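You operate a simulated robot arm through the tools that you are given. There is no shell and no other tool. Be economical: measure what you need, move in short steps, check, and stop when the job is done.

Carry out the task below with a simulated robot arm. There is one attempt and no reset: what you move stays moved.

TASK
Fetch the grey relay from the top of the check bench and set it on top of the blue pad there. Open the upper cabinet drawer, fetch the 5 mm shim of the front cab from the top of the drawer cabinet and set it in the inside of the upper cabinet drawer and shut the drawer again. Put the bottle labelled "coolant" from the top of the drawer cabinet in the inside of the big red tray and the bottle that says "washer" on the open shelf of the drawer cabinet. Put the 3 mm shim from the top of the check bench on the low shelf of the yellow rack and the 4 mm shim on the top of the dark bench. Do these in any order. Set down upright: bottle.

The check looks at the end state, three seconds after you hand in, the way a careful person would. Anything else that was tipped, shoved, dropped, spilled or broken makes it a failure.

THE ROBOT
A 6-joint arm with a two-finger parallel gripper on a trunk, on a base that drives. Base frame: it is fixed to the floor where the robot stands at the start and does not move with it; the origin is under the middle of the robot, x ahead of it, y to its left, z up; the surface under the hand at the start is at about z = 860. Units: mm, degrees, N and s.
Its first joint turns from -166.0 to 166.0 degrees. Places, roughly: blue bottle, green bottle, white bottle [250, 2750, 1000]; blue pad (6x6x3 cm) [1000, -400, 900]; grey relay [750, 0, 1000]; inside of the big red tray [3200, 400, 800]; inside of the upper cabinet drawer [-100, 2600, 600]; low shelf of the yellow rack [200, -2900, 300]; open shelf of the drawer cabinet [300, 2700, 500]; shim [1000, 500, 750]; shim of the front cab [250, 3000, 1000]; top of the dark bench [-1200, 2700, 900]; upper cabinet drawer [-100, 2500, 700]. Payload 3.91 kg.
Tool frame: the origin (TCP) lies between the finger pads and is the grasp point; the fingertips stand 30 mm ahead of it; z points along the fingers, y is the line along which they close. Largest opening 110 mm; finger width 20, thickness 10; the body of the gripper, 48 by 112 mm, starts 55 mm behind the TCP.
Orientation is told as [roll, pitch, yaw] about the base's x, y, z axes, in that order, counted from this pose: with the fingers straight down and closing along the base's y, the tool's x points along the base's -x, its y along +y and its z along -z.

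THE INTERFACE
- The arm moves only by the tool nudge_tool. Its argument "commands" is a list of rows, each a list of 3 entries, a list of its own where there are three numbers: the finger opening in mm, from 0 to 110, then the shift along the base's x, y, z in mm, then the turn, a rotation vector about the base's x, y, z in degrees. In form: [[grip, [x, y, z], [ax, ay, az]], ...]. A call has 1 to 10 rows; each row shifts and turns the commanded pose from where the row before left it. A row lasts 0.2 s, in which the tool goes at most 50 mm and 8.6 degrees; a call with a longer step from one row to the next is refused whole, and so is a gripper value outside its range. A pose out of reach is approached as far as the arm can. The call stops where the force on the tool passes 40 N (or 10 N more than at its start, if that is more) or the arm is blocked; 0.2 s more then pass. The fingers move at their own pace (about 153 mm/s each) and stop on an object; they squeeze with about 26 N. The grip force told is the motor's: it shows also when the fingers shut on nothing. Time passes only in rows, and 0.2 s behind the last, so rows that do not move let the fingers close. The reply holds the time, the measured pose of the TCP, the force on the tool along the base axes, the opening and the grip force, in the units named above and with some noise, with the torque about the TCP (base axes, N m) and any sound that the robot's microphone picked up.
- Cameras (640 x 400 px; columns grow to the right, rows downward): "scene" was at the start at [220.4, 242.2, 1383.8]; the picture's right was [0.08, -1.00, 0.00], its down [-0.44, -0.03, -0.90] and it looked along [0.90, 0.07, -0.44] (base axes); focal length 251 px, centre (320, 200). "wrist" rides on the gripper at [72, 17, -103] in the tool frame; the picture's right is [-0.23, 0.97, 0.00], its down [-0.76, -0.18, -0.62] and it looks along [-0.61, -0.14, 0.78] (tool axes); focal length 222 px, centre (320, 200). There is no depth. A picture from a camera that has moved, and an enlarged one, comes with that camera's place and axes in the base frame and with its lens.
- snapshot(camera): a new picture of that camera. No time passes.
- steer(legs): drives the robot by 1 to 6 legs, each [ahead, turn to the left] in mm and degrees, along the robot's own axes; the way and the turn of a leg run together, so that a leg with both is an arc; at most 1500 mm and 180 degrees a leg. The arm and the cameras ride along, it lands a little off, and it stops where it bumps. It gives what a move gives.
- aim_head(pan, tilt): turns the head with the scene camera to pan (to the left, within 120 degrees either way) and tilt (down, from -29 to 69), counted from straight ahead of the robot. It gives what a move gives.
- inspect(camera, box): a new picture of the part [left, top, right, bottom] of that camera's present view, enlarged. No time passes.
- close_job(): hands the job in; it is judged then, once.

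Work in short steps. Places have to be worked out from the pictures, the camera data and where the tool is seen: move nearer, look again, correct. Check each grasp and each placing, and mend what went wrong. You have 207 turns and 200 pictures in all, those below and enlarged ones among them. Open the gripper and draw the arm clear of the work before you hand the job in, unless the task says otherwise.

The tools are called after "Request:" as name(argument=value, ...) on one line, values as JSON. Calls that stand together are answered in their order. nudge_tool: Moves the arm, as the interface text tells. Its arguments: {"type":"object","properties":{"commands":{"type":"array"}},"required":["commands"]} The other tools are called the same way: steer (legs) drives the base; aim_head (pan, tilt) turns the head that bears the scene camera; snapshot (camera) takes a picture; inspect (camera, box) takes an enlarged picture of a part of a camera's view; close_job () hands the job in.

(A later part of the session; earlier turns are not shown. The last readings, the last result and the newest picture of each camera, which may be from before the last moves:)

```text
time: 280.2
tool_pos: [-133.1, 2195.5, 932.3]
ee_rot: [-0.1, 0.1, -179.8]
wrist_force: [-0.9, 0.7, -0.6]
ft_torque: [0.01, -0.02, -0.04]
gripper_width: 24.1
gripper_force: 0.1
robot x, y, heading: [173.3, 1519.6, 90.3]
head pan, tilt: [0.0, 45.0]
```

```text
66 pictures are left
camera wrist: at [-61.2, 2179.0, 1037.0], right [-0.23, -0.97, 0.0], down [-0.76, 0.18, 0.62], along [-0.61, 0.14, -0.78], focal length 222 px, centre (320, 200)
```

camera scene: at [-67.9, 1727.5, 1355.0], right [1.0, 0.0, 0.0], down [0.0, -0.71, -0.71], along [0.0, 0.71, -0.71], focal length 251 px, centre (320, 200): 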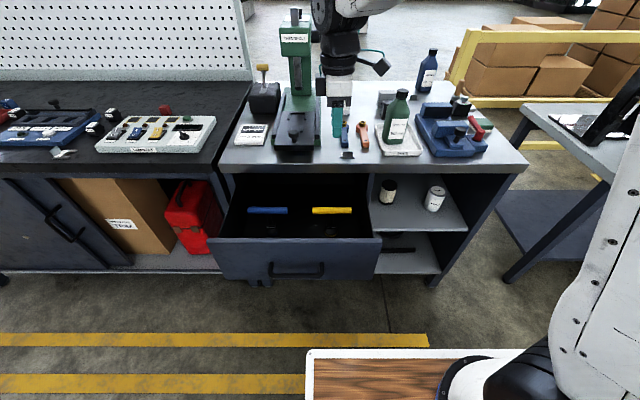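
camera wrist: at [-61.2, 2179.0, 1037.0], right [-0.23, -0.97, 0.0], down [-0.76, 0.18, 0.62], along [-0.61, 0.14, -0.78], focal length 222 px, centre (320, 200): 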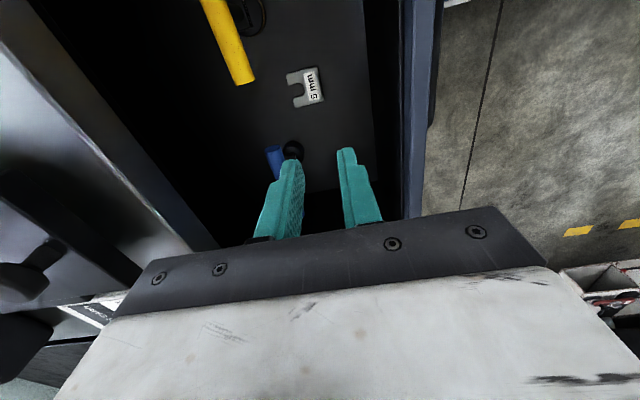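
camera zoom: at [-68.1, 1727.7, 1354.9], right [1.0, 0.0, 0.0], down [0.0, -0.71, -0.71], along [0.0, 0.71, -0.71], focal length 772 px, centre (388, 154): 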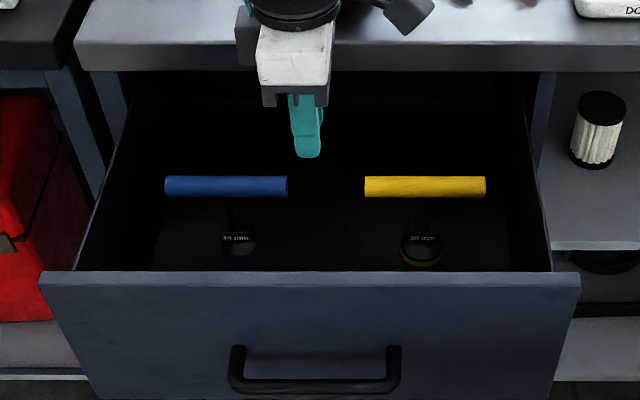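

The 5 mm shim lies flat in the drawer. To shut it: raise, back the robot up 320 mm, tilt the tool 45° and push the drawer front with closed fingertips.

Request:
nudge_tool(commands=[[0, [0, 0, 40], [0, 0, 0]], [0, [0, 0, 40], [0, 0, 0]]])

Request:
steer(legs=[[-320, 0]])

Request:
nudge_tool(commands=[[0, [0, 10, -10], [7.5, 0, 0]], [0, [0, 10, -10], [7.5, 0, 0]], [0, [0, 10, -10], [7.5, 0, 0]], [0, [0, 15, -20], [7.5, 0, 0]], [0, [0, 15, -20], [7.5, 0, 0]], [0, [0, 15, -20], [7.5, 0, 0]], [0, [0, 15, -30], [0, 0, 0]], [0, [0, 10, -30], [0, 0, 0]], [0, [0, 5, -30], [0, 0, 0]], [0, [0, 0, 0], [0, 0, 0]]])

Request:
snapshot(camera="scene")

Request:
snapshot(camera="wrist")

```text
time: 280.8
tool_pos: [-130.9, 2196.4, 1010.7]
ee_rot: [0.0, 0.1, -180.0]
wrist_force: [0.2, -0.2, -1.0]
ft_torque: [-0.03, -0.03, 0.01]
gripper_width: 0.0
gripper_force: 26.0
robot x, y, heading: [170.7, 1519.4, 90.2]
head pan, tilt: [0.0, 45.0]
```

```text
time: 283.0
tool_pos: [-135.0, 1875.4, 1010.3]
ee_rot: [-0.2, 0.1, -179.5]
wrist_force: [0.5, -0.3, -0.3]
ft_torque: [0.02, 0.02, -0.01]
gripper_width: 0.0
gripper_force: 27.1
robot x, y, heading: [170.7, 1198.9, 90.5]
head pan, tilt: [0.0, 45.0]
```

```text
time: 285.2
tool_pos: [-133.5, 1980.4, 830.9]
ee_rot: [-45.1, 0.4, -179.8]
wrist_force: [0.3, -0.7, -0.5]
ft_torque: [0.0, -0.03, 0.0]
gripper_width: 0.0
gripper_force: 25.6
robot x, y, heading: [166.8, 1199.7, 90.5]
head pan, tilt: [0.0, 45.0]
```

```text
65 pictures are left
camera scene: at [-67.0, 1406.4, 1355.0], right [1.0, 0.01, 0.0], down [0.01, -0.71, -0.71], along [-0.01, 0.71, -0.71], focal length 251 px, centre (320, 200)
```

scene: 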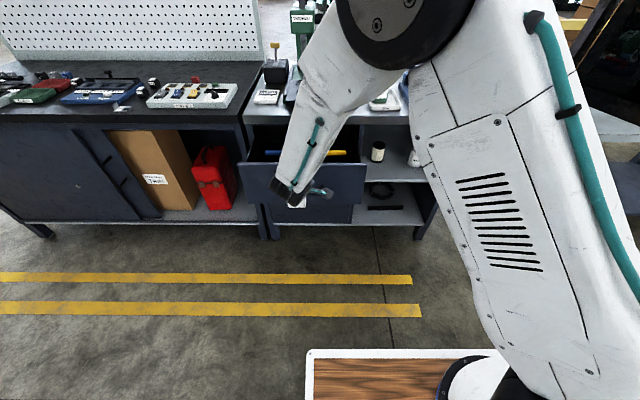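

```text
64 pictures are left
camera wrist: at [-60.6, 1895.4, 892.3], right [-0.22, -0.69, -0.69], down [-0.76, -0.32, 0.56], along [-0.61, 0.65, -0.45], focal length 222 px, centre (320, 200)
```

wrist: 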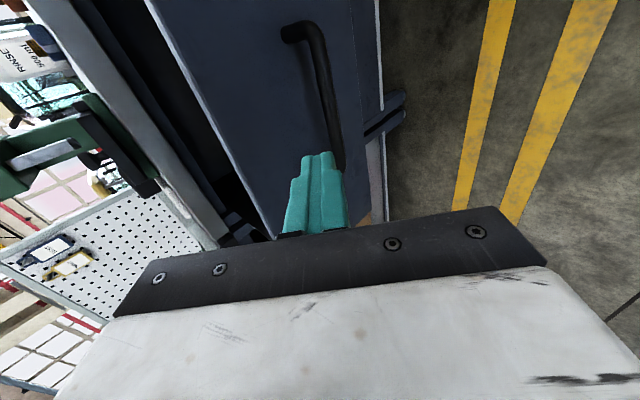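

Fingertips point at the drawer front above the handle. Drive forward in legs to push it shut.

Request:
steer(legs=[[70, -0.3], [60, 0], [60, 0], [60, 0]])

Request:
snapshot(camera="scene")

```text
time: 287.9
tool_pos: [-128.1, 2233.2, 829.9]
ee_rot: [-45.1, 0.4, 179.8]
wrist_force: [0.2, 1.1, 0.2]
ft_torque: [0.02, -0.01, -0.01]
gripper_width: 0.2
gripper_force: 25.6
robot x, y, heading: [169.9, 1446.9, 90.2]
head pan, tilt: [0.0, 45.0]
```

```text
63 pictures are left
camera scene: at [-66.4, 1659.4, 1355.0], right [1.0, 0.0, 0.0], down [0.0, -0.71, -0.71], along [0.0, 0.71, -0.71], focal length 251 px, centre (320, 200)
```

scene: 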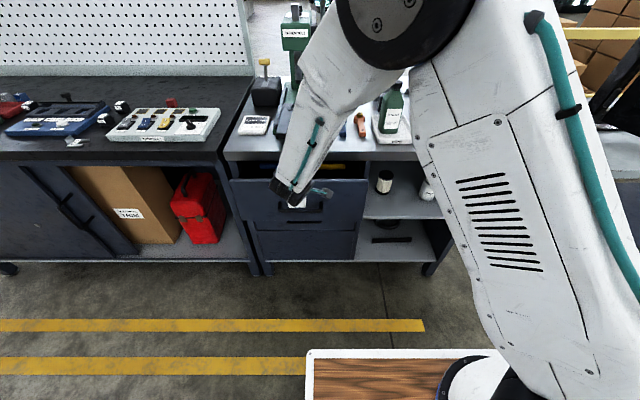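

Moving nicely; about 100 mm remain. Drive 60, then finish gently with the arm.

Request:
steer(legs=[[60, 0]])

Request:
nudge_tool(commands=[[0, [0, 6, 0], [0, 0, 0]], [0, [0, 8, 0], [0, 0, 0]], [0, [0, 8, 0], [0, 0, 0]], [0, [0, 8, 0], [0, 0, 0]], [0, [0, 6, 0], [0, 0, 0]], [0, [0, 4, 0], [0, 0, 0]], [0, [0, 4, 0], [0, 0, 0]], [0, [0, 4, 0], [0, 0, 0]]])

Request:
snapshot(camera="wrist")

```text
time: 288.9
tool_pos: [-129.3, 2291.0, 829.5]
ee_rot: [-45.1, 0.3, 179.8]
wrist_force: [0.2, -0.1, -0.1]
ft_torque: [-0.01, -0.02, -0.05]
gripper_width: 0.3
gripper_force: 26.0
robot x, y, heading: [169.7, 1509.5, 90.1]
head pan, tilt: [0.0, 45.0]
```

```text
time: 290.6
tool_pos: [-128.4, 2340.6, 830.2]
ee_rot: [-45.1, 0.3, 179.8]
wrist_force: [0.3, 0.3, 1.4]
ft_torque: [0.03, -0.05, -0.01]
gripper_width: 0.1
gripper_force: 26.0
robot x, y, heading: [169.5, 1506.8, 90.3]
head pan, tilt: [0.0, 45.0]
```

```text
62 pictures are left
camera wrist: at [-56.1, 2255.5, 893.1], right [-0.23, -0.69, -0.69], down [-0.77, -0.31, 0.56], along [-0.6, 0.66, -0.46], focal length 222 px, centre (320, 200)
```

wrist: 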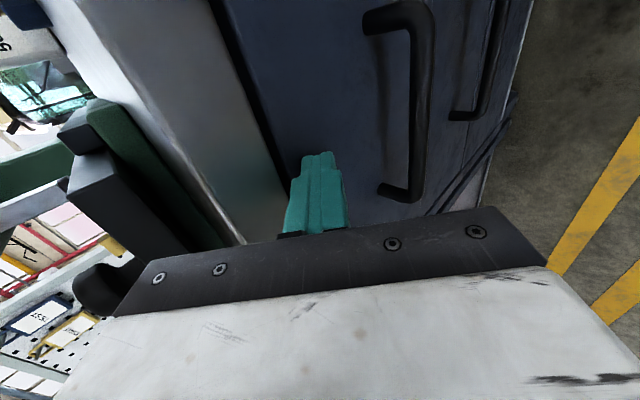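

Nearly shut; small steps to feel the stop.

Request:
nudge_tool(commands=[[0, [0, 3, 0], [0, 0, 0]], [0, [0, 3, 0], [0, 0, 0]], [0, [0, 0, 0], [0, 0, 0]]])

Request:
aim_head(pan=0, tilt=50)

Request:
inspect(camera="scene", box=[230, 120, 390, 220])

```text
time: 291.4
tool_pos: [-127.4, 2346.2, 830.8]
ee_rot: [-45.1, 0.3, 179.7]
wrist_force: [0.6, -1.2, -0.8]
ft_torque: [-0.01, -0.01, -0.02]
gripper_width: 0.0
gripper_force: 25.4
robot x, y, heading: [171.4, 1508.8, 90.2]
head pan, tilt: [0.0, 45.0]
```

```text
time: 292.1
tool_pos: [-127.5, 2344.9, 831.7]
ee_rot: [-45.1, 0.3, 179.8]
wrist_force: [0.7, -0.6, 0.2]
ft_torque: [-0.01, -0.04, -0.01]
gripper_width: 0.0
gripper_force: 26.2
robot x, y, heading: [167.4, 1509.8, 90.0]
head pan, tilt: [0.0, 50.0]
```

```text
4.00 times, centred on (310, 170) of scene
camera zoom: at [-66.6, 1713.7, 1348.1], right [1.0, 0.0, 0.0], down [0.0, -0.77, -0.64], along [0.0, 0.64, -0.77], focal length 1004 px, centre (360, 320)
```

zoom: 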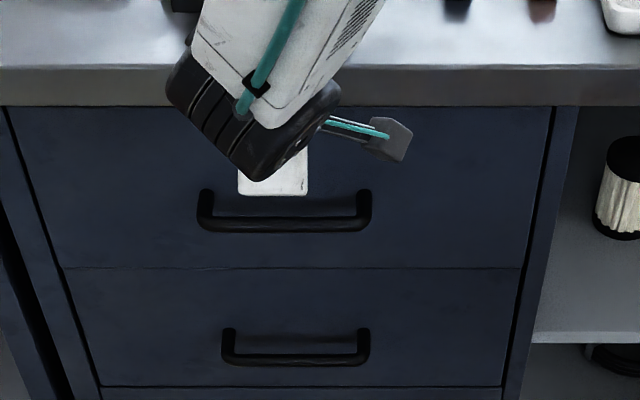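

It looks flush; I push a little further to feel the end stop.

Request:
nudge_tool(commands=[[0, [0, 3, 0], [0, 0, 0]], [0, [0, 3, 0], [0, 0, 0]], [0, [0, 0, 0], [0, 0, 0]]])

Request:
nudge_tool(commands=[[0, [0, 3, 0], [0, 0, 0]], [0, [0, 3, 0], [0, 0, 0]], [0, [0, 0, 0], [0, 0, 0]]])

Request:
inspect(camera="scene", box=[230, 120, 390, 220])

```text
time: 292.9
tool_pos: [-129.0, 2350.9, 831.1]
ee_rot: [-45.1, 0.3, 179.9]
wrist_force: [5.2, -18.6, 7.0]
ft_torque: [-0.08, -0.09, -0.09]
gripper_width: 0.0
gripper_force: 26.1
robot x, y, heading: [166.2, 1508.2, 89.9]
head pan, tilt: [0.0, 50.0]
```

```text
time: 293.3
tool_pos: [-128.3, 2349.0, 831.1]
ee_rot: [-45.0, 0.3, 179.9]
wrist_force: [6.5, -21.1, 14.7]
ft_torque: [0.1, -0.1, -0.16]
gripper_width: 0.2
gripper_force: 25.8
robot x, y, heading: [166.2, 1508.0, 90.0]
head pan, tilt: [0.0, 50.0]
stopped in row 1: the force on the tool passed its limit at 46 N (the readings are from after the stop); the commanded pose is now the measured one
```

```text
4.00 times, centred on (310, 170) of scene
camera zoom: at [-66.2, 1712.0, 1348.4], right [1.0, 0.0, 0.0], down [0.0, -0.77, -0.64], along [0.0, 0.64, -0.77], focal length 1004 px, centre (360, 320)
```

zoom: 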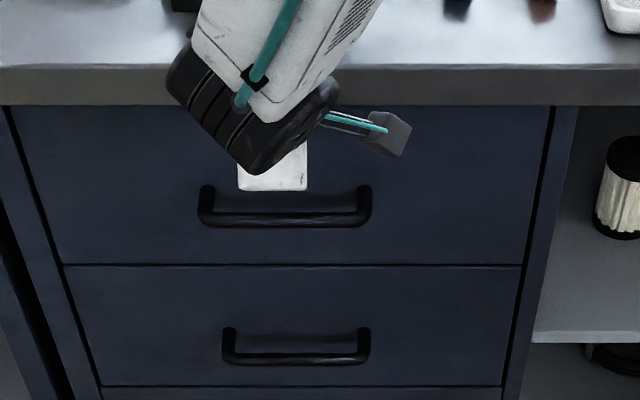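

The drawer is shut (end stop felt, gap line even). Retract, un-tilt and rise.

Request:
nudge_tool(commands=[[0, [0, -20, 0], [0, 0, 0]], [0, [0, -30, 10], [0, 0, 0]], [0, [0, -20, 40], [0, 0, 0]], [0, [0, -5, 45], [-5, 0, 0]], [0, [0, 0, 40], [-8, 0, 0]], [0, [0, 0, 40], [-8, 0, 0]], [0, [0, 0, 40], [-8, 0, 0]], [0, [0, 0, 40], [-8, 0, 0]], [0, [0, 0, 40], [-8, 0, 0]]])

Request:
steer(legs=[[-150, 0]])

Request:
nudge_tool(commands=[[60, [30, 0, 0], [0, 0, -8.5]], [60, [30, 0, 0], [0, 0, -8.5]], [60, [30, 0, 0], [0, 0, -8.5]], [60, [30, 0, 0], [0, 0, -8.5]], [60, [30, 0, 0], [0, 0, -8.5]], [60, [30, 0, 0], [0, 0, -8.5]], [60, [30, 0, 0], [0, 0, -8.5]], [60, [30, 0, 0], [0, 0, -8.5]], [60, [30, 0, 0], [0, 0, -8.5]], [60, [30, 0, 0], [0, 0, -8.5]]])

Request:
snapshot(camera="scene")

```text
time: 295.3
tool_pos: [-129.8, 2276.4, 1124.7]
ee_rot: [0.2, 0.2, -179.8]
wrist_force: [0.8, -0.7, -0.6]
ft_torque: [0.0, -0.02, 0.0]
gripper_width: 0.2
gripper_force: 26.5
robot x, y, heading: [172.2, 1507.3, 90.3]
head pan, tilt: [0.0, 50.0]
```

```text
time: 296.7
tool_pos: [-129.0, 2125.1, 1124.5]
ee_rot: [0.1, 0.2, -179.7]
wrist_force: [-0.8, 0.2, -0.4]
ft_torque: [0.02, 0.02, 0.0]
gripper_width: 0.0
gripper_force: 25.9
robot x, y, heading: [169.9, 1355.7, 90.1]
head pan, tilt: [0.0, 50.0]
```

```text
time: 298.9
tool_pos: [171.7, 2126.7, 1124.8]
ee_rot: [0.1, 0.3, 95.2]
wrist_force: [-0.6, -0.7, 0.0]
ft_torque: [-0.01, -0.05, -0.01]
gripper_width: 60.1
gripper_force: 0.1
robot x, y, heading: [170.2, 1355.9, 90.3]
head pan, tilt: [0.0, 50.0]
```

```text
59 pictures are left
camera scene: at [-66.5, 1563.0, 1348.1], right [1.0, 0.0, 0.0], down [0.0, -0.77, -0.64], along [0.0, 0.64, -0.77], focal length 251 px, centre (320, 200)
```

scene: 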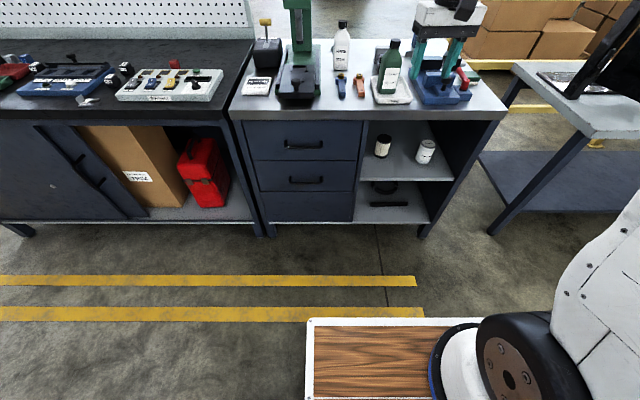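

Raise the tool and drive to line up with the blue bottle (x≈330).

Request:
nudge_tool(commands=[[80, [0, 0, 40], [0, 0, -5]], [80, [0, 0, 30], [0, 0, 0]]])

Request:
steer(legs=[[0, -20], [470, 0], [0, 20]])

Request:
snapshot(camera="wrist")

```text
time: 299.5
tool_pos: [173.0, 2129.4, 1194.3]
ee_rot: [0.1, 0.4, 90.2]
wrist_force: [0.6, -0.1, -0.1]
ft_torque: [-0.04, -0.01, -0.02]
gripper_width: 79.9
gripper_force: 0.1
robot x, y, heading: [174.0, 1359.3, 90.0]
head pan, tilt: [0.0, 50.0]
```

```text
time: 304.4
tool_pos: [329.8, 2567.8, 1194.1]
ee_rot: [0.1, 0.3, 90.2]
wrist_force: [-0.6, -0.6, -0.9]
ft_torque: [-0.04, 0.04, 0.0]
gripper_width: 79.9
gripper_force: 0.0
robot x, y, heading: [323.3, 1795.5, 90.2]
head pan, tilt: [0.0, 50.0]
```

```text
58 pictures are left
camera wrist: at [313.3, 2496.5, 1298.6], right [-0.97, 0.22, 0.0], down [0.18, 0.77, 0.62], along [0.14, 0.6, -0.79], focal length 222 px, centre (320, 200)
```

wrist: 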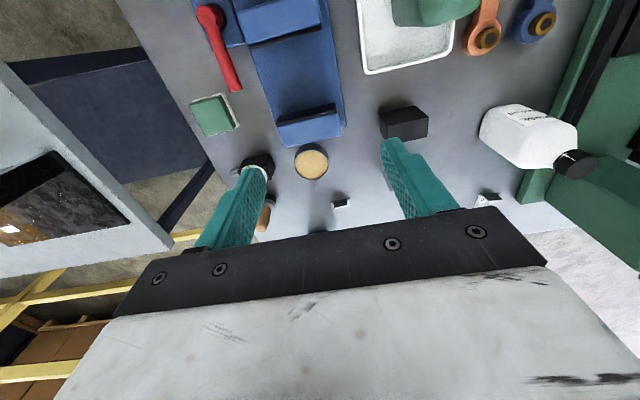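

Request:
steer(legs=[[165, 0]])

Request:
aim_head(pan=-25, tilt=25)

Request:
snapshot(camera="scene")

Request:
inspect(camera="scene", box=[256, 140, 416, 240])

```text
time: 305.8
tool_pos: [326.7, 2726.5, 1193.8]
ee_rot: [0.1, 0.3, 90.4]
wrist_force: [0.0, 0.4, -0.1]
ft_torque: [-0.01, -0.01, 0.0]
gripper_width: 80.1
gripper_force: 0.0
robot x, y, heading: [331.1, 1954.1, 90.5]
head pan, tilt: [0.0, 50.0]
```

```text
time: 306.7
tool_pos: [326.2, 2725.6, 1193.8]
ee_rot: [0.1, 0.4, 90.3]
wrist_force: [0.1, -0.5, 0.0]
ft_torque: [0.01, 0.01, -0.02]
gripper_width: 80.1
gripper_force: 0.0
robot x, y, heading: [331.9, 1954.8, 90.6]
head pan, tilt: [-25.0, 25.0]
```

```text
57 pictures are left
camera scene: at [128.3, 2165.8, 1385.5], right [0.91, -0.42, 0.0], down [-0.18, -0.39, -0.91], along [0.38, 0.82, -0.42], focal length 251 px, centre (320, 200)
```

scene: 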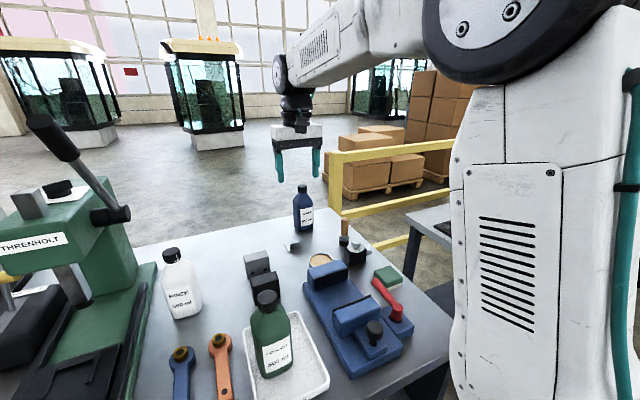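

```text
4.00 times, centred on (336, 190) of scene
camera zoom: at [128.3, 2165.8, 1385.5], right [0.91, -0.42, 0.0], down [-0.18, -0.39, -0.91], along [0.38, 0.82, -0.42], focal length 1004 px, centre (256, 240)
```

zoom: 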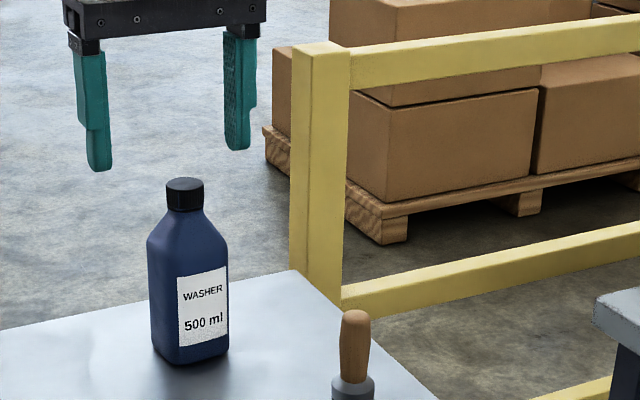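

Bottle "washer" base centre ≈ (418,2958), faces nearly square to x/y, top ≈1045. I tilt the tool 60° forward while moving to x=418.

Request:
nudge_tool(commands=[[100, [11.5, 3, 0], [7.5, 0, 0]], [100, [11.5, 3, 0], [7.5, 0, 0]], [100, [11.5, 3, 0], [7.5, 0, 0]], [100, [11.5, 3, 0], [7.5, 0, 0]], [100, [11.5, 3, 0], [7.5, 0, 0]], [100, [11.5, 3, 0], [7.5, 0, 0]], [100, [11.5, 3, 0], [7.5, 0, 0]], [100, [11.5, 3, 0], [7.5, 0, 0]]])

Request:
snapshot(camera="wrist")

```text
time: 308.5
tool_pos: [416.4, 2748.8, 1193.6]
ee_rot: [-0.1, -58.0, 90.8]
wrist_force: [0.6, 0.4, 0.2]
ft_torque: [-0.02, 0.0, 0.01]
gripper_width: 100.1
gripper_force: 0.0
out of reach, approached as far as the arm can: row 8
robot x, y, heading: [327.3, 1956.1, 90.4]
head pan, tilt: [-25.0, 25.0]
```

```text
55 pictures are left
camera wrist: at [400.2, 2623.4, 1187.3], right [-0.98, 0.11, 0.19], down [0.18, -0.12, 0.98], along [0.13, 0.99, 0.1], focal length 222 px, centre (320, 200)
```

wrist: 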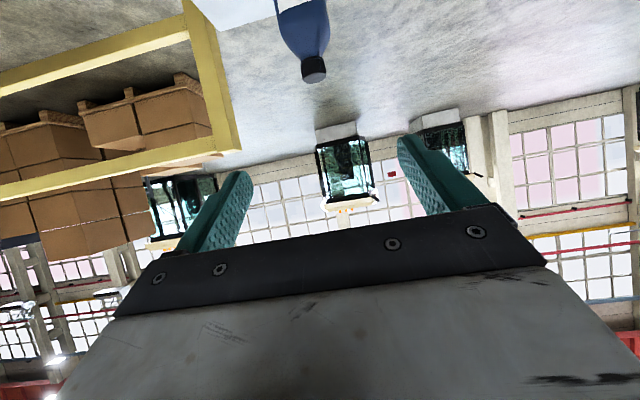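

Aligned at x≈417. Move to the pre-approach.

Request:
nudge_tool(commands=[[100, [0, 20, -36], [2, 0, 0]], [100, [0, 20, -36], [0, 0, 0]], [100, [0, 20, -36], [0, 0, 0]], [100, [1, 20, -36], [0, 0, 0]], [100, [0, 18, -34], [0, 0, 0]], [100, [0, 0, 0], [0, 0, 0]]])

Request:
snapshot(camera="wrist")

Request:
snapshot(camera="scene")

```text
time: 309.9
tool_pos: [416.6, 2844.0, 1020.9]
ee_rot: [-0.5, -61.6, 90.8]
wrist_force: [0.0, 0.3, 0.9]
ft_torque: [0.03, -0.03, 0.03]
gripper_width: 100.0
gripper_force: 0.1
out of reach, approached as far as the arm can: row 1
robot x, y, heading: [325.0, 1952.6, 90.3]
head pan, tilt: [-25.0, 25.0]
```

```text
54 pictures are left
camera wrist: at [400.1, 2720.4, 1007.3], right [-0.98, 0.1, 0.2], down [0.17, -0.19, 0.97], along [0.14, 0.98, 0.16], focal length 222 px, centre (320, 200)
```

wrist: 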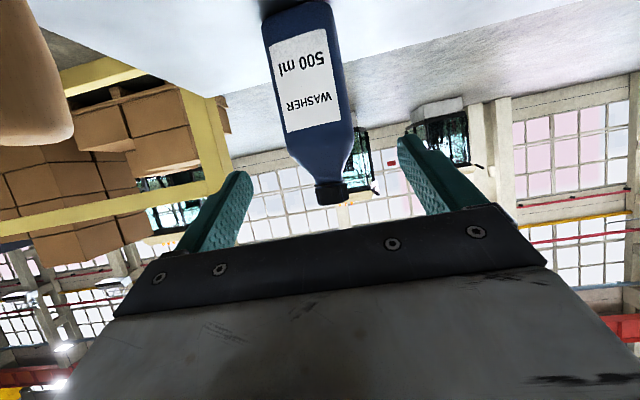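

```text
53 pictures are left
camera scene: at [128.4, 2165.6, 1385.6], right [0.91, -0.42, 0.0], down [-0.18, -0.38, -0.91], along [0.38, 0.82, -0.42], focal length 251 px, centre (320, 200)
```

scene: 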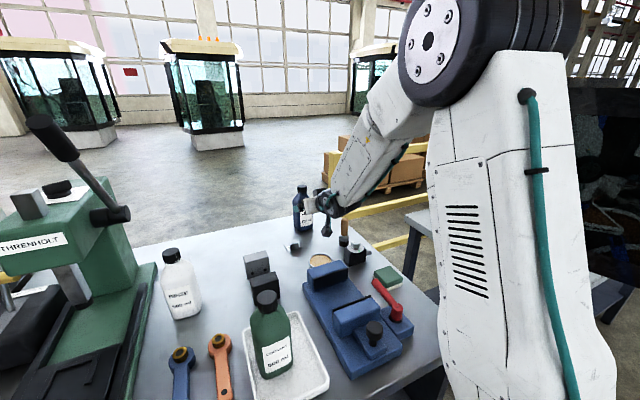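

Bottle centred. Advance along the axis to TCP ≈ (418,2952,955).

Request:
nudge_tool(commands=[[100, [0, 30, -18], [0, 0, 0]], [100, [0, 30, -18], [0, 0, 0]], [100, [1, 25, -16], [0, 0, 0]], [100, [0, 20, -13], [0, 0, 0]], [100, [0, 0, 0], [0, 0, 0]]])

Request:
snapshot(camera="wrist")

Request:
inspect(camera="scene", box=[256, 150, 416, 250])

```text
time: 311.1
tool_pos: [415.2, 2952.6, 956.3]
ee_rot: [-0.2, -61.6, 90.9]
wrist_force: [-0.5, -0.8, -0.6]
ft_torque: [-0.03, 0.02, -0.01]
gripper_width: 100.2
gripper_force: 0.0
robot x, y, heading: [329.5, 1954.8, 90.4]
head pan, tilt: [-25.0, 25.0]
```

```text
52 pictures are left
camera wrist: at [401.0, 2826.3, 942.4], right [-0.98, 0.1, 0.2], down [0.18, -0.18, 0.97], along [0.13, 0.98, 0.16], focal length 222 px, centre (320, 200)
```

wrist: 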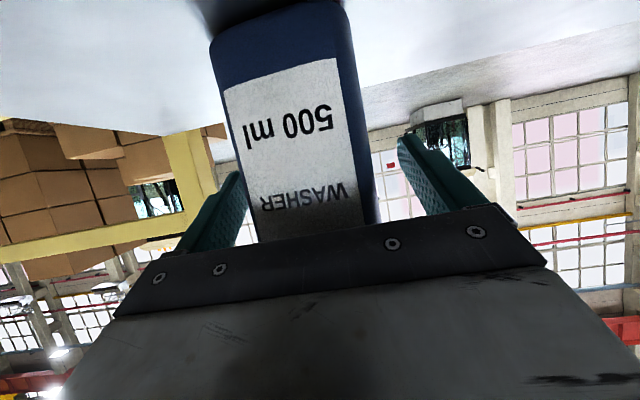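

```text
4.00 times, centred on (336, 200) of scene
camera zoom: at [128.4, 2165.7, 1385.6], right [0.91, -0.42, 0.0], down [-0.18, -0.38, -0.91], along [0.38, 0.82, -0.42], focal length 1004 px, centre (256, 200)
```

zoom: 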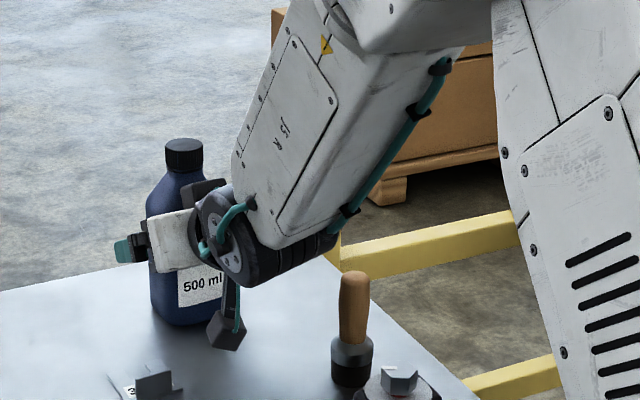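

Bottle is between the fingers. Close and see the width.

Request:
nudge_tool(commands=[[75, [0, 0, 0], [0, 0, 0]], [60, [0, 0, 0], [0, 0, 0]], [40, [0, 0, 0], [0, 0, 0]], [40, [0, 0, 0], [0, 0, 0]], [30, [0, 0, 0], [0, 0, 0]]])

```text
time: 312.3
tool_pos: [416.3, 2952.2, 955.7]
ee_rot: [-0.3, -61.6, 90.8]
wrist_force: [0.2, 0.0, 0.8]
ft_torque: [0.08, 0.09, -0.01]
gripper_width: 65.8
gripper_force: 26.4
robot x, y, heading: [328.4, 1953.4, 90.2]
head pan, tilt: [-25.0, 25.0]
```

Gripped at 65.8 mm. Lift and check.

Request:
nudge_tool(commands=[[30, [0, 0, 15], [0, 0, 0]], [30, [0, 0, 35], [0, 0, 0]], [30, [0, 0, 40], [0, 0, 0]], [30, [0, 0, 40], [0, 0, 0]], [30, [0, 0, 40], [0, 0, 0]]])

Request:
inspect(camera="scene", box=[226, 100, 418, 220])

```text
time: 313.5
tool_pos: [414.3, 2953.0, 1126.7]
ee_rot: [-0.5, -61.6, 90.7]
wrist_force: [-0.3, 0.9, -6.1]
ft_torque: [0.02, -0.01, 0.0]
gripper_width: 66.0
gripper_force: 25.9
robot x, y, heading: [325.9, 1953.7, 90.4]
head pan, tilt: [-25.0, 25.0]
```

```text
3.33 times, centred on (322, 160) of scene
camera zoom: at [128.5, 2166.3, 1385.5], right [0.91, -0.42, 0.0], down [-0.18, -0.38, -0.91], along [0.38, 0.82, -0.42], focal length 837 px, centre (313, 333)
```

zoom: 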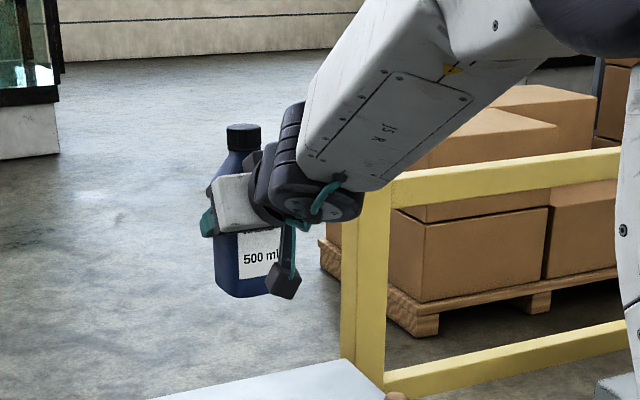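

Upright and secure. Back the robot 535 mm.

Request:
steer(legs=[[-535, 0]])

Request:
nudge_tool(commands=[[30, [-15, -18, -20], [0, 0, 0]], [30, [-15, -18, -30], [0, 0, 0]], [30, [-15, -18, -35], [0, 0, 0]], [30, [-15, -18, -40], [0, 0, 0]], [30, [-15, -18, -40], [0, 0, 0]], [30, [-15, -18, -40], [0, 0, 0]], [30, [-15, -18, -40], [0, 0, 0]]])

Request:
aim_head(pan=-10, tilt=35)

Request:
snapshot(camera="scene")

```text
time: 316.5
tool_pos: [420.3, 2435.5, 1125.9]
ee_rot: [-0.5, -61.6, 90.5]
wrist_force: [-0.5, 0.3, -5.4]
ft_torque: [0.0, -0.02, -0.01]
gripper_width: 65.9
gripper_force: 25.7
robot x, y, heading: [332.2, 1433.7, 90.3]
head pan, tilt: [-25.0, 25.0]
```

```text
time: 318.0
tool_pos: [434.1, 2320.3, 935.5]
ee_rot: [-1.5, -63.1, 92.5]
wrist_force: [2.4, -4.1, 8.7]
ft_torque: [0.38, 0.23, 0.02]
gripper_width: 65.2
gripper_force: 26.0
out of reach, approached as far as the arm can: row 3, 4, 5, 6, 7
robot x, y, heading: [330.4, 1439.0, 90.4]
head pan, tilt: [-25.0, 25.0]
stopped in row 7: the force on the tool passed its limit at 160 N (the readings are from after the stop); the commanded pose is now the measured one
```

```text
time: 318.8
tool_pos: [432.8, 2320.7, 936.0]
ee_rot: [-1.5, -63.1, 92.6]
wrist_force: [6.0, -0.6, 15.2]
ft_torque: [0.85, 0.29, -0.25]
gripper_width: 65.2
gripper_force: 26.1
robot x, y, heading: [328.8, 1441.7, 90.2]
head pan, tilt: [-10.0, 35.0]
```

```text
49 pictures are left
camera scene: at [108.6, 1652.2, 1370.1], right [0.99, -0.17, 0.0], down [-0.1, -0.56, -0.82], along [0.14, 0.81, -0.57], focal length 251 px, centre (320, 200)
```

scene: 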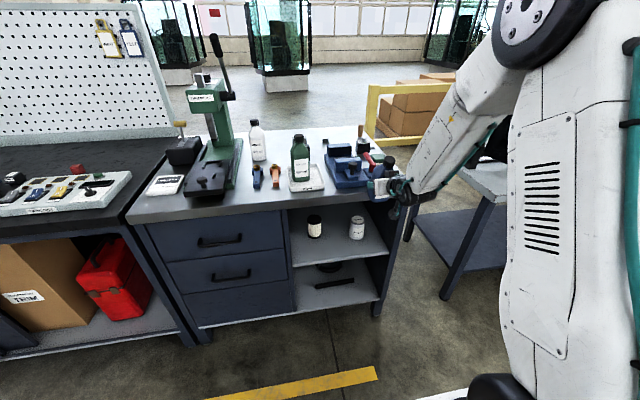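

The arm again hit its inner limit and drifted; the bottle touched the cabinet edge. Inspect before moving.

Request:
inspect(camera="scene", box=[310, 120, 470, 220])

Request:
snapshot(camera="wrist")

```text
4.00 times, centred on (390, 170) of scene
camera zoom: at [108.6, 1652.2, 1370.1], right [0.99, -0.17, 0.0], down [-0.1, -0.56, -0.82], along [0.14, 0.81, -0.57], focal length 1004 px, centre (40, 320)
```

zoom: 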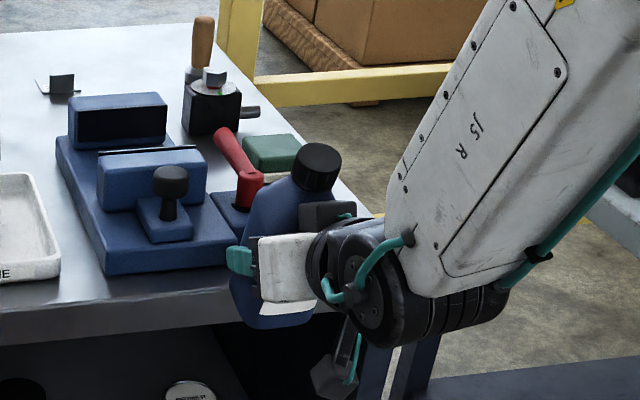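

```text
47 pictures are left
camera wrist: at [420.0, 2196.0, 919.0], right [-0.98, 0.08, 0.19], down [0.17, -0.21, 0.96], along [0.12, 0.97, 0.19], focal length 222 px, centre (320, 200)
```

wrist: 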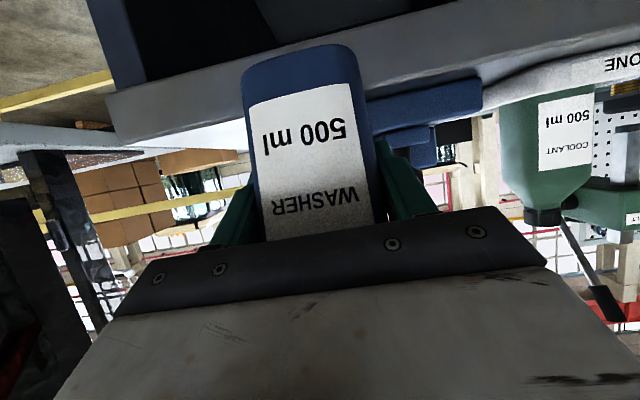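

The bottle's lower end rests on the cabinet's front edge and it has tipped a little in the grip. I lift straight up and look again.

Request:
nudge_tool(commands=[[30, [0, -5, 15], [0, 0, 0]], [30, [0, -5, 30], [0, 0, 0]], [30, [0, 0, 40], [0, 0, 0]], [30, [0, 0, 40], [0, 0, 0]]])

Request:
snapshot(camera="wrist")

Request:
inspect(camera="scene", box=[310, 80, 470, 180])

```text
time: 319.8
tool_pos: [434.9, 2307.3, 1060.3]
ee_rot: [-1.5, -62.8, 92.6]
wrist_force: [0.6, 0.1, -6.3]
ft_torque: [-0.01, 0.0, -0.02]
gripper_width: 65.1
gripper_force: 26.1
robot x, y, heading: [327.1, 1436.3, 90.3]
head pan, tilt: [-10.0, 35.0]
```

```text
46 pictures are left
camera wrist: at [421.2, 2182.9, 1044.1], right [-0.98, 0.08, 0.19], down [0.17, -0.2, 0.96], along [0.12, 0.98, 0.18], focal length 222 px, centre (320, 200)
```

wrist: 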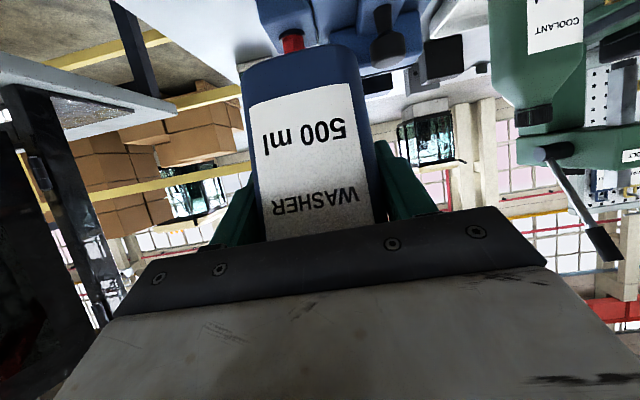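

```text
4.00 times, centred on (390, 130) of scene
camera zoom: at [108.4, 1653.4, 1369.8], right [0.99, -0.17, 0.0], down [-0.1, -0.57, -0.82], along [0.14, 0.81, -0.57], focal length 1004 px, centre (40, 480)
```

zoom: 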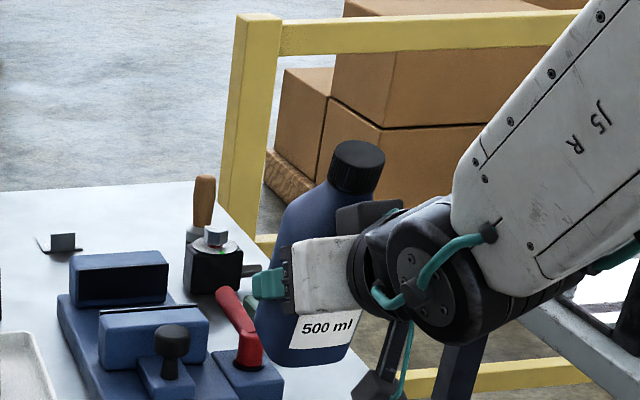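

The bottle now leans ~13° in the grip (base forward). I back away 130 mm, extend the arm for more reach, and reduce the tool tilt by ~13° so that the bottle is upright.

Request:
steer(legs=[[-130, 0]])

Request:
nudge_tool(commands=[[30, [-20, 15, 0], [-2.6, 0, 0]], [30, [-20, 15, 0], [-2.6, 0, 0]], [30, [-20, 15, 0], [-2.6, 0, 0]], [30, [-20, 15, 0], [-2.6, 0, -1]], [30, [-20, 15, -10], [-2.6, 0, -1]], [30, [-20, 10, -20], [0, 0, 0]], [30, [-15, 0, -30], [0, 0, 0]], [30, [0, 0, -40], [0, 0, 0]], [30, [0, 0, -40], [0, 0, 0]]])

Request:
snapshot(camera="scene")

Request:
snapshot(camera="wrist")

```text
time: 321.0
tool_pos: [433.3, 2178.5, 1061.9]
ee_rot: [-1.5, -63.0, 92.8]
wrist_force: [-0.3, -0.3, -5.6]
ft_torque: [0.0, -0.02, 0.01]
gripper_width: 65.6
gripper_force: 25.9
robot x, y, heading: [330.4, 1311.2, 90.6]
head pan, tilt: [-10.0, 35.0]
```

```text
time: 323.0
tool_pos: [311.0, 2260.2, 920.5]
ee_rot: [-0.6, -49.9, 90.2]
wrist_force: [0.0, 0.1, -4.5]
ft_torque: [-0.04, -0.01, 0.03]
gripper_width: 65.3
gripper_force: 25.8
out of reach, approached as far as the arm can: row 4
robot x, y, heading: [332.5, 1308.5, 90.4]
head pan, tilt: [-10.0, 35.0]
```

```text
44 pictures are left
camera scene: at [108.5, 1522.8, 1369.9], right [0.99, -0.17, 0.0], down [-0.1, -0.57, -0.82], along [0.14, 0.81, -0.57], focal length 251 px, centre (320, 200)
```

scene: 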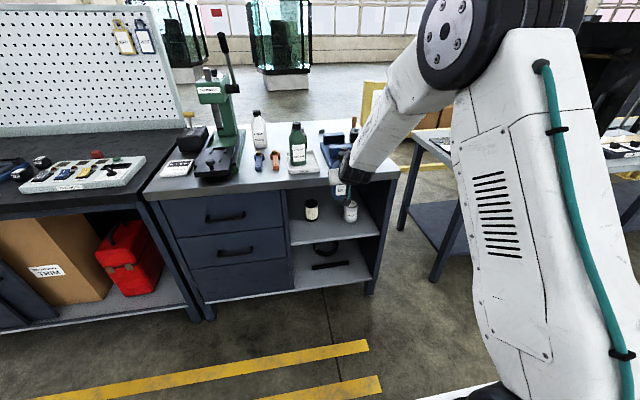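

```text
43 pictures are left
camera wrist: at [292.5, 2135.1, 931.7], right [-0.97, 0.15, 0.17], down [0.17, 0.01, 0.99], along [0.15, 0.99, -0.04], focal length 222 px, centre (320, 200)
```

wrist: 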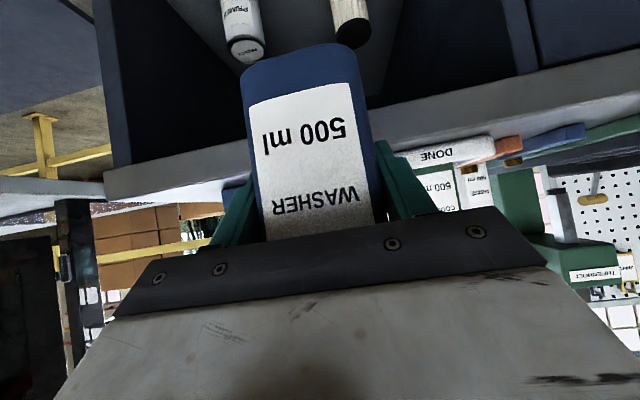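

With the wrist camera now level, the bottle's edges are parallel and vertical: it is upright. Its base is ~72 below the TCP. Descend in front of the shelf, shifting to x≈336 (gap between the jars).

Request:
nudge_tool(commands=[[30, [4, 0, -38], [0, 0, 0]], [30, [4, 0, -38], [0, 0, 0]], [30, [4, 0, -38], [0, 0, 0]], [30, [4, 0, -38], [0, 0, 0]], [30, [4, 0, -38], [0, 0, 0]], [30, [5, 0, -38], [0, 0, 0]], [30, [0, 0, 0], [0, 0, 0]]])

Request:
snapshot(camera="wrist")

Request:
snapshot(camera="scene")

```text
time: 324.6
tool_pos: [334.7, 2260.7, 689.6]
ee_rot: [-0.7, -49.9, 90.1]
wrist_force: [-1.2, 0.3, -4.9]
ft_torque: [0.0, 0.02, -0.02]
gripper_width: 65.5
gripper_force: 25.8
robot x, y, heading: [337.3, 1307.7, 90.5]
head pan, tilt: [-10.0, 35.0]
```

```text
42 pictures are left
camera wrist: at [316.3, 2135.3, 701.6], right [-0.97, 0.15, 0.17], down [0.17, 0.01, 0.99], along [0.15, 0.99, -0.04], focal length 222 px, centre (320, 200)
```

wrist: 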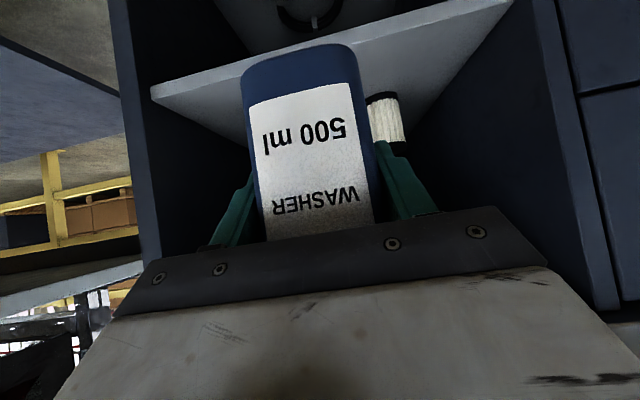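

```text
41 pictures are left
camera scene: at [108.5, 1523.2, 1369.8], right [0.99, -0.17, 0.0], down [-0.1, -0.57, -0.82], along [0.14, 0.81, -0.57], focal length 251 px, centre (320, 200)
```

scene: 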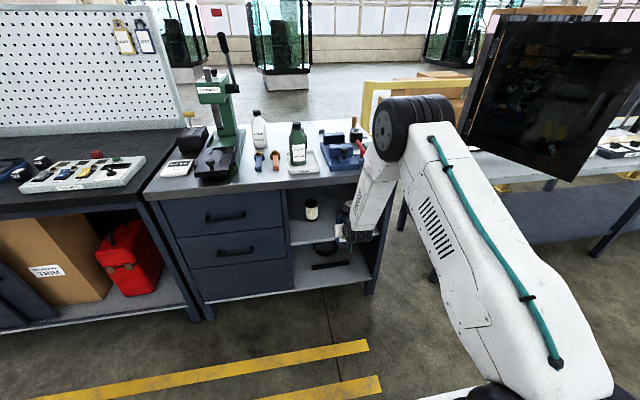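

Shelf board estimated near z≈540, front edge y≈2370. Drive 142 mm forward to bring the bottle in over the shelf.

Request:
steer(legs=[[142, 0]])

Request:
snapshot(camera="wrist")

Request:
inspect(camera="scene", box=[270, 170, 430, 270])

```text
time: 325.9
tool_pos: [336.0, 2396.2, 688.8]
ee_rot: [-0.7, -50.0, 89.9]
wrist_force: [-0.4, 0.1, -5.5]
ft_torque: [-0.01, 0.0, 0.0]
gripper_width: 65.3
gripper_force: 25.8
robot x, y, heading: [330.1, 1445.7, 90.2]
head pan, tilt: [-10.0, 35.0]
```

```text
40 pictures are left
camera wrist: at [317.2, 2272.0, 701.9], right [-0.97, 0.16, 0.17], down [0.17, 0.01, 0.99], along [0.15, 0.99, -0.04], focal length 222 px, centre (320, 200)
```

wrist: 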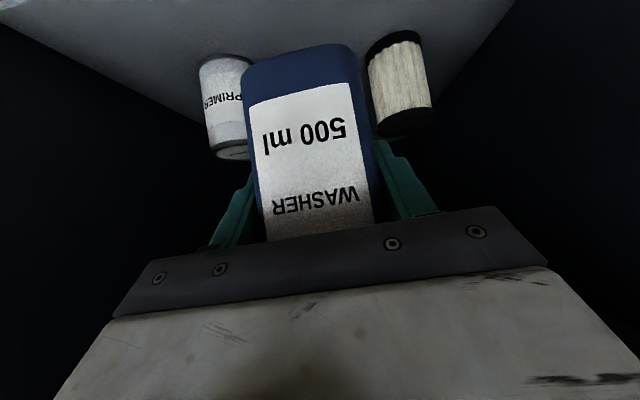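

```text
4.00 times, centred on (350, 220) of scene
camera zoom: at [108.0, 1660.4, 1369.8], right [0.99, -0.17, 0.0], down [-0.1, -0.57, -0.82], along [0.14, 0.81, -0.57], focal length 1004 px, centre (200, 120)
```

zoom: 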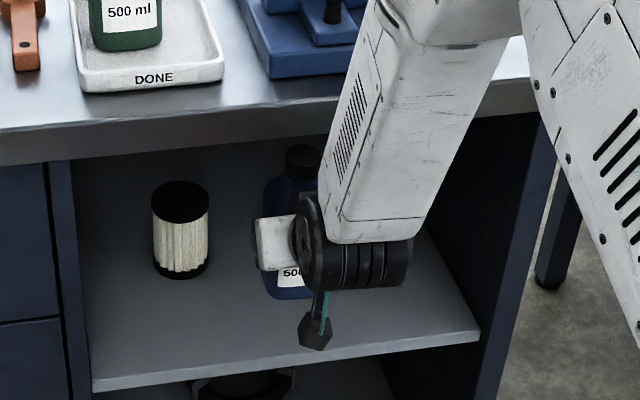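

Bottle is over the shelf, in front of the jars. Lower gently until contact.

Request:
nudge_tool(commands=[[30, [0, 0, -20], [0, 0, 0]], [30, [0, 0, -15], [0, 0, 0]], [30, [0, 0, -10], [0, 0, 0]], [30, [0, 0, 0], [0, 0, 0]]])

Request:
nudge_tool(commands=[[30, [0, 0, -5], [0, 0, 0]], [30, [0, 0, -5], [0, 0, 0]], [30, [0, 0, 0], [0, 0, 0]]])

Request:
nudge_tool(commands=[[30, [0, 0, -4], [0, 0, 0]], [30, [0, 0, -4], [0, 0, 0]], [30, [0, 0, 0], [0, 0, 0]]])

```text
time: 326.9
tool_pos: [335.7, 2396.2, 645.9]
ee_rot: [-0.8, -50.0, 89.9]
wrist_force: [0.0, -0.2, -4.9]
ft_torque: [-0.02, 0.03, 0.01]
gripper_width: 65.4
gripper_force: 25.7
robot x, y, heading: [329.9, 1445.7, 90.2]
head pan, tilt: [-10.0, 35.0]
```

```text
time: 327.8
tool_pos: [336.0, 2395.9, 636.0]
ee_rot: [-0.6, -49.8, 89.9]
wrist_force: [-0.4, -0.7, -4.6]
ft_torque: [-0.02, 0.03, -0.01]
gripper_width: 65.2
gripper_force: 25.7
robot x, y, heading: [329.9, 1442.9, 90.1]
head pan, tilt: [-10.0, 35.0]
```

```text
time: 328.6
tool_pos: [333.4, 2396.5, 627.3]
ee_rot: [-0.6, -49.9, 89.8]
wrist_force: [-0.4, -0.2, -5.8]
ft_torque: [0.0, 0.01, 0.01]
gripper_width: 65.4
gripper_force: 26.4
robot x, y, heading: [329.5, 1446.5, 90.3]
head pan, tilt: [-10.0, 35.0]
```

Request:
nudge_tool(commands=[[30, [0, 0, -3], [0, 0, 0]], [30, [0, 0, -3], [0, 0, 0]], [30, [0, 0, 0], [0, 0, 0]]])

Request:
nudge_tool(commands=[[30, [0, 0, -3], [0, 0, 0]], [30, [0, 0, -3], [0, 0, 0]], [30, [0, 0, 0], [0, 0, 0]]])

Request:
snapshot(camera="wrist")

```text
time: 329.4
tool_pos: [335.5, 2396.7, 622.0]
ee_rot: [-0.6, -49.9, 89.9]
wrist_force: [0.8, 0.1, -4.9]
ft_torque: [-0.04, 0.0, -0.03]
gripper_width: 65.4
gripper_force: 26.3
robot x, y, heading: [330.5, 1443.9, 90.5]
head pan, tilt: [-10.0, 35.0]
```

```text
time: 330.1
tool_pos: [335.5, 2396.3, 614.4]
ee_rot: [-0.7, -49.8, 90.0]
wrist_force: [-0.5, 0.5, -5.1]
ft_torque: [-0.01, -0.02, 0.0]
gripper_width: 65.1
gripper_force: 26.5
robot x, y, heading: [327.1, 1444.6, 90.3]
head pan, tilt: [-10.0, 35.0]
```

```text
38 pictures are left
camera wrist: at [317.6, 2272.2, 626.1], right [-0.97, 0.16, 0.17], down [0.17, 0.01, 0.99], along [0.15, 0.99, -0.04], focal length 222 px, centre (320, 200)
```

wrist: 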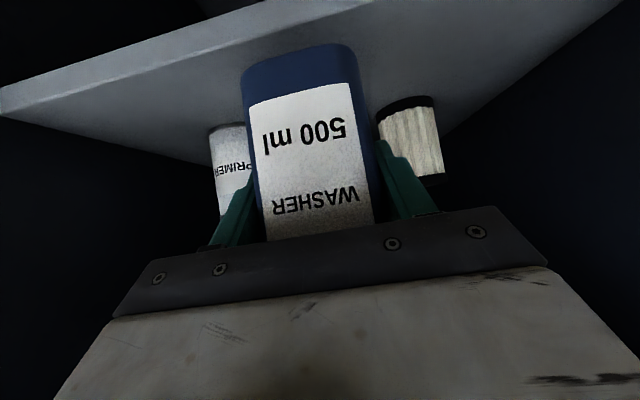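

Using the jar base, the shelf is at z≈510. Continue lowering ~28 mm, then feel.

Request:
nudge_tool(commands=[[30, [0, 0, -8], [0, 0, 0]], [30, [0, 0, -8], [0, 0, 0]], [30, [0, 0, -6], [0, 0, 0]], [30, [0, 0, 0], [0, 0, 0]]])

Request:
nudge_tool(commands=[[30, [0, 0, -3], [0, 0, 0]], [30, [0, 0, -3], [0, 0, 0]], [30, [0, 0, 0], [0, 0, 0]]])

Request:
nudge_tool(commands=[[30, [0, 0, -3], [0, 0, 0]], [30, [0, 0, -3], [0, 0, 0]], [30, [0, 0, 0], [0, 0, 0]]])

```text
time: 331.1
tool_pos: [333.6, 2396.5, 593.7]
ee_rot: [-0.7, -49.9, 89.9]
wrist_force: [1.4, -0.2, -5.1]
ft_torque: [-0.04, -0.02, 0.0]
gripper_width: 65.5
gripper_force: 26.2
robot x, y, heading: [329.4, 1445.2, 90.4]
head pan, tilt: [-10.0, 35.0]
```

```text
time: 331.9
tool_pos: [334.3, 2395.7, 586.6]
ee_rot: [-0.6, -49.9, 90.0]
wrist_force: [-0.6, -0.6, -6.1]
ft_torque: [-0.03, 0.0, 0.02]
gripper_width: 65.1
gripper_force: 26.0
robot x, y, heading: [333.2, 1445.2, 90.3]
head pan, tilt: [-10.0, 35.0]
```

```text
time: 332.8
tool_pos: [334.5, 2397.9, 583.5]
ee_rot: [-0.5, -50.3, 89.9]
wrist_force: [-3.1, 6.2, 23.2]
ft_torque: [0.25, 0.46, -0.12]
gripper_width: 65.4
gripper_force: 26.0
robot x, y, heading: [329.1, 1442.8, 90.3]
head pan, tilt: [-10.0, 35.0]
```

Contact. Ease up 2 mm and look before releasing.

Request:
nudge_tool(commands=[[30, [0, 0, 2], [0, 0, 0]], [30, [0, 0, 0], [0, 0, 0]]])

Request:
snapshot(camera="wrist")

Request:
inspect(camera="scene", box=[270, 190, 430, 290])

```text
time: 333.4
tool_pos: [336.4, 2397.3, 582.5]
ee_rot: [-0.7, -49.8, 90.1]
wrist_force: [-3.7, 4.4, 10.4]
ft_torque: [0.12, 0.47, -0.05]
gripper_width: 65.3
gripper_force: 26.0
robot x, y, heading: [329.1, 1445.0, 90.3]
head pan, tilt: [-10.0, 35.0]
```

```text
37 pictures are left
camera wrist: at [317.9, 2271.7, 595.0], right [-0.97, 0.16, 0.17], down [0.17, 0.01, 0.99], along [0.15, 0.99, -0.04], focal length 222 px, centre (320, 200)
```

wrist: 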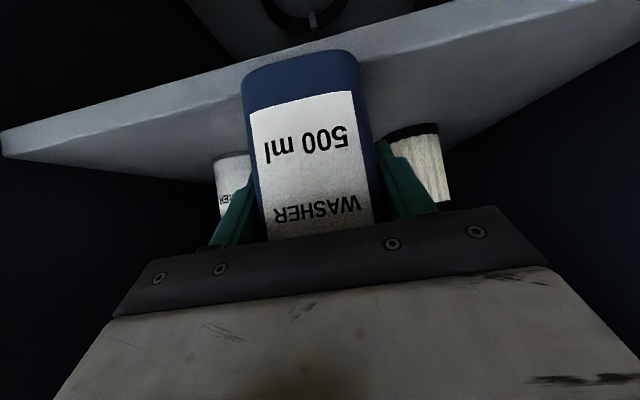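

```text
4.00 times, centred on (350, 240) of scene
camera zoom: at [107.9, 1659.8, 1369.9], right [0.99, -0.17, 0.0], down [-0.1, -0.57, -0.82], along [0.14, 0.81, -0.57], focal length 1004 px, centre (200, 40)
```

zoom: 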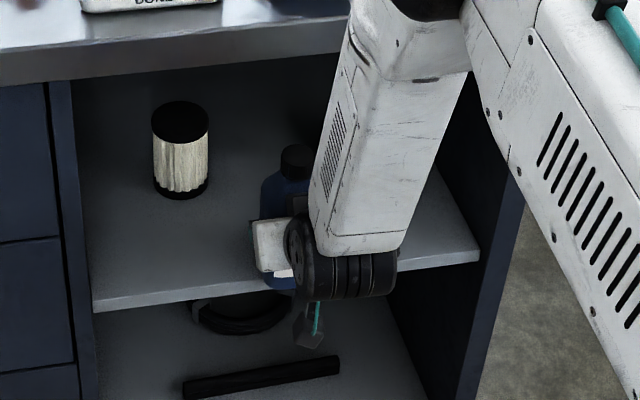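

The bottle's near face is ~19 mm inside the shelf edge; I lift 6 mm, move 20 mm further in, and set down.

Request:
nudge_tool(commands=[[30, [0, 0, 8], [0, 0, 0]], [30, [0, 10, 0], [0, 0, 0]], [30, [0, 10, 0], [0, 0, 0]], [30, [0, 0, -3], [0, 0, 0]], [30, [0, 0, -3], [0, 0, 0]], [30, [0, 0, 0], [0, 0, 0]]])

Request:
nudge_tool(commands=[[30, [0, 0, -2], [0, 0, 0]], [30, [0, 0, 0], [0, 0, 0]]])

```text
time: 334.8
tool_pos: [336.1, 2416.3, 583.5]
ee_rot: [-0.7, -49.9, 89.9]
wrist_force: [-0.8, 0.5, -4.7]
ft_torque: [-0.06, 0.01, 0.01]
gripper_width: 65.5
gripper_force: 25.8
robot x, y, heading: [332.9, 1445.1, 90.3]
head pan, tilt: [-10.0, 35.0]
```

```text
time: 335.4
tool_pos: [335.4, 2416.0, 583.9]
ee_rot: [-0.6, -49.9, 89.8]
wrist_force: [0.0, -0.3, 1.4]
ft_torque: [-0.21, 0.05, -0.02]
gripper_width: 65.3
gripper_force: 26.3
robot x, y, heading: [327.8, 1444.7, 90.5]
head pan, tilt: [-10.0, 35.0]
```

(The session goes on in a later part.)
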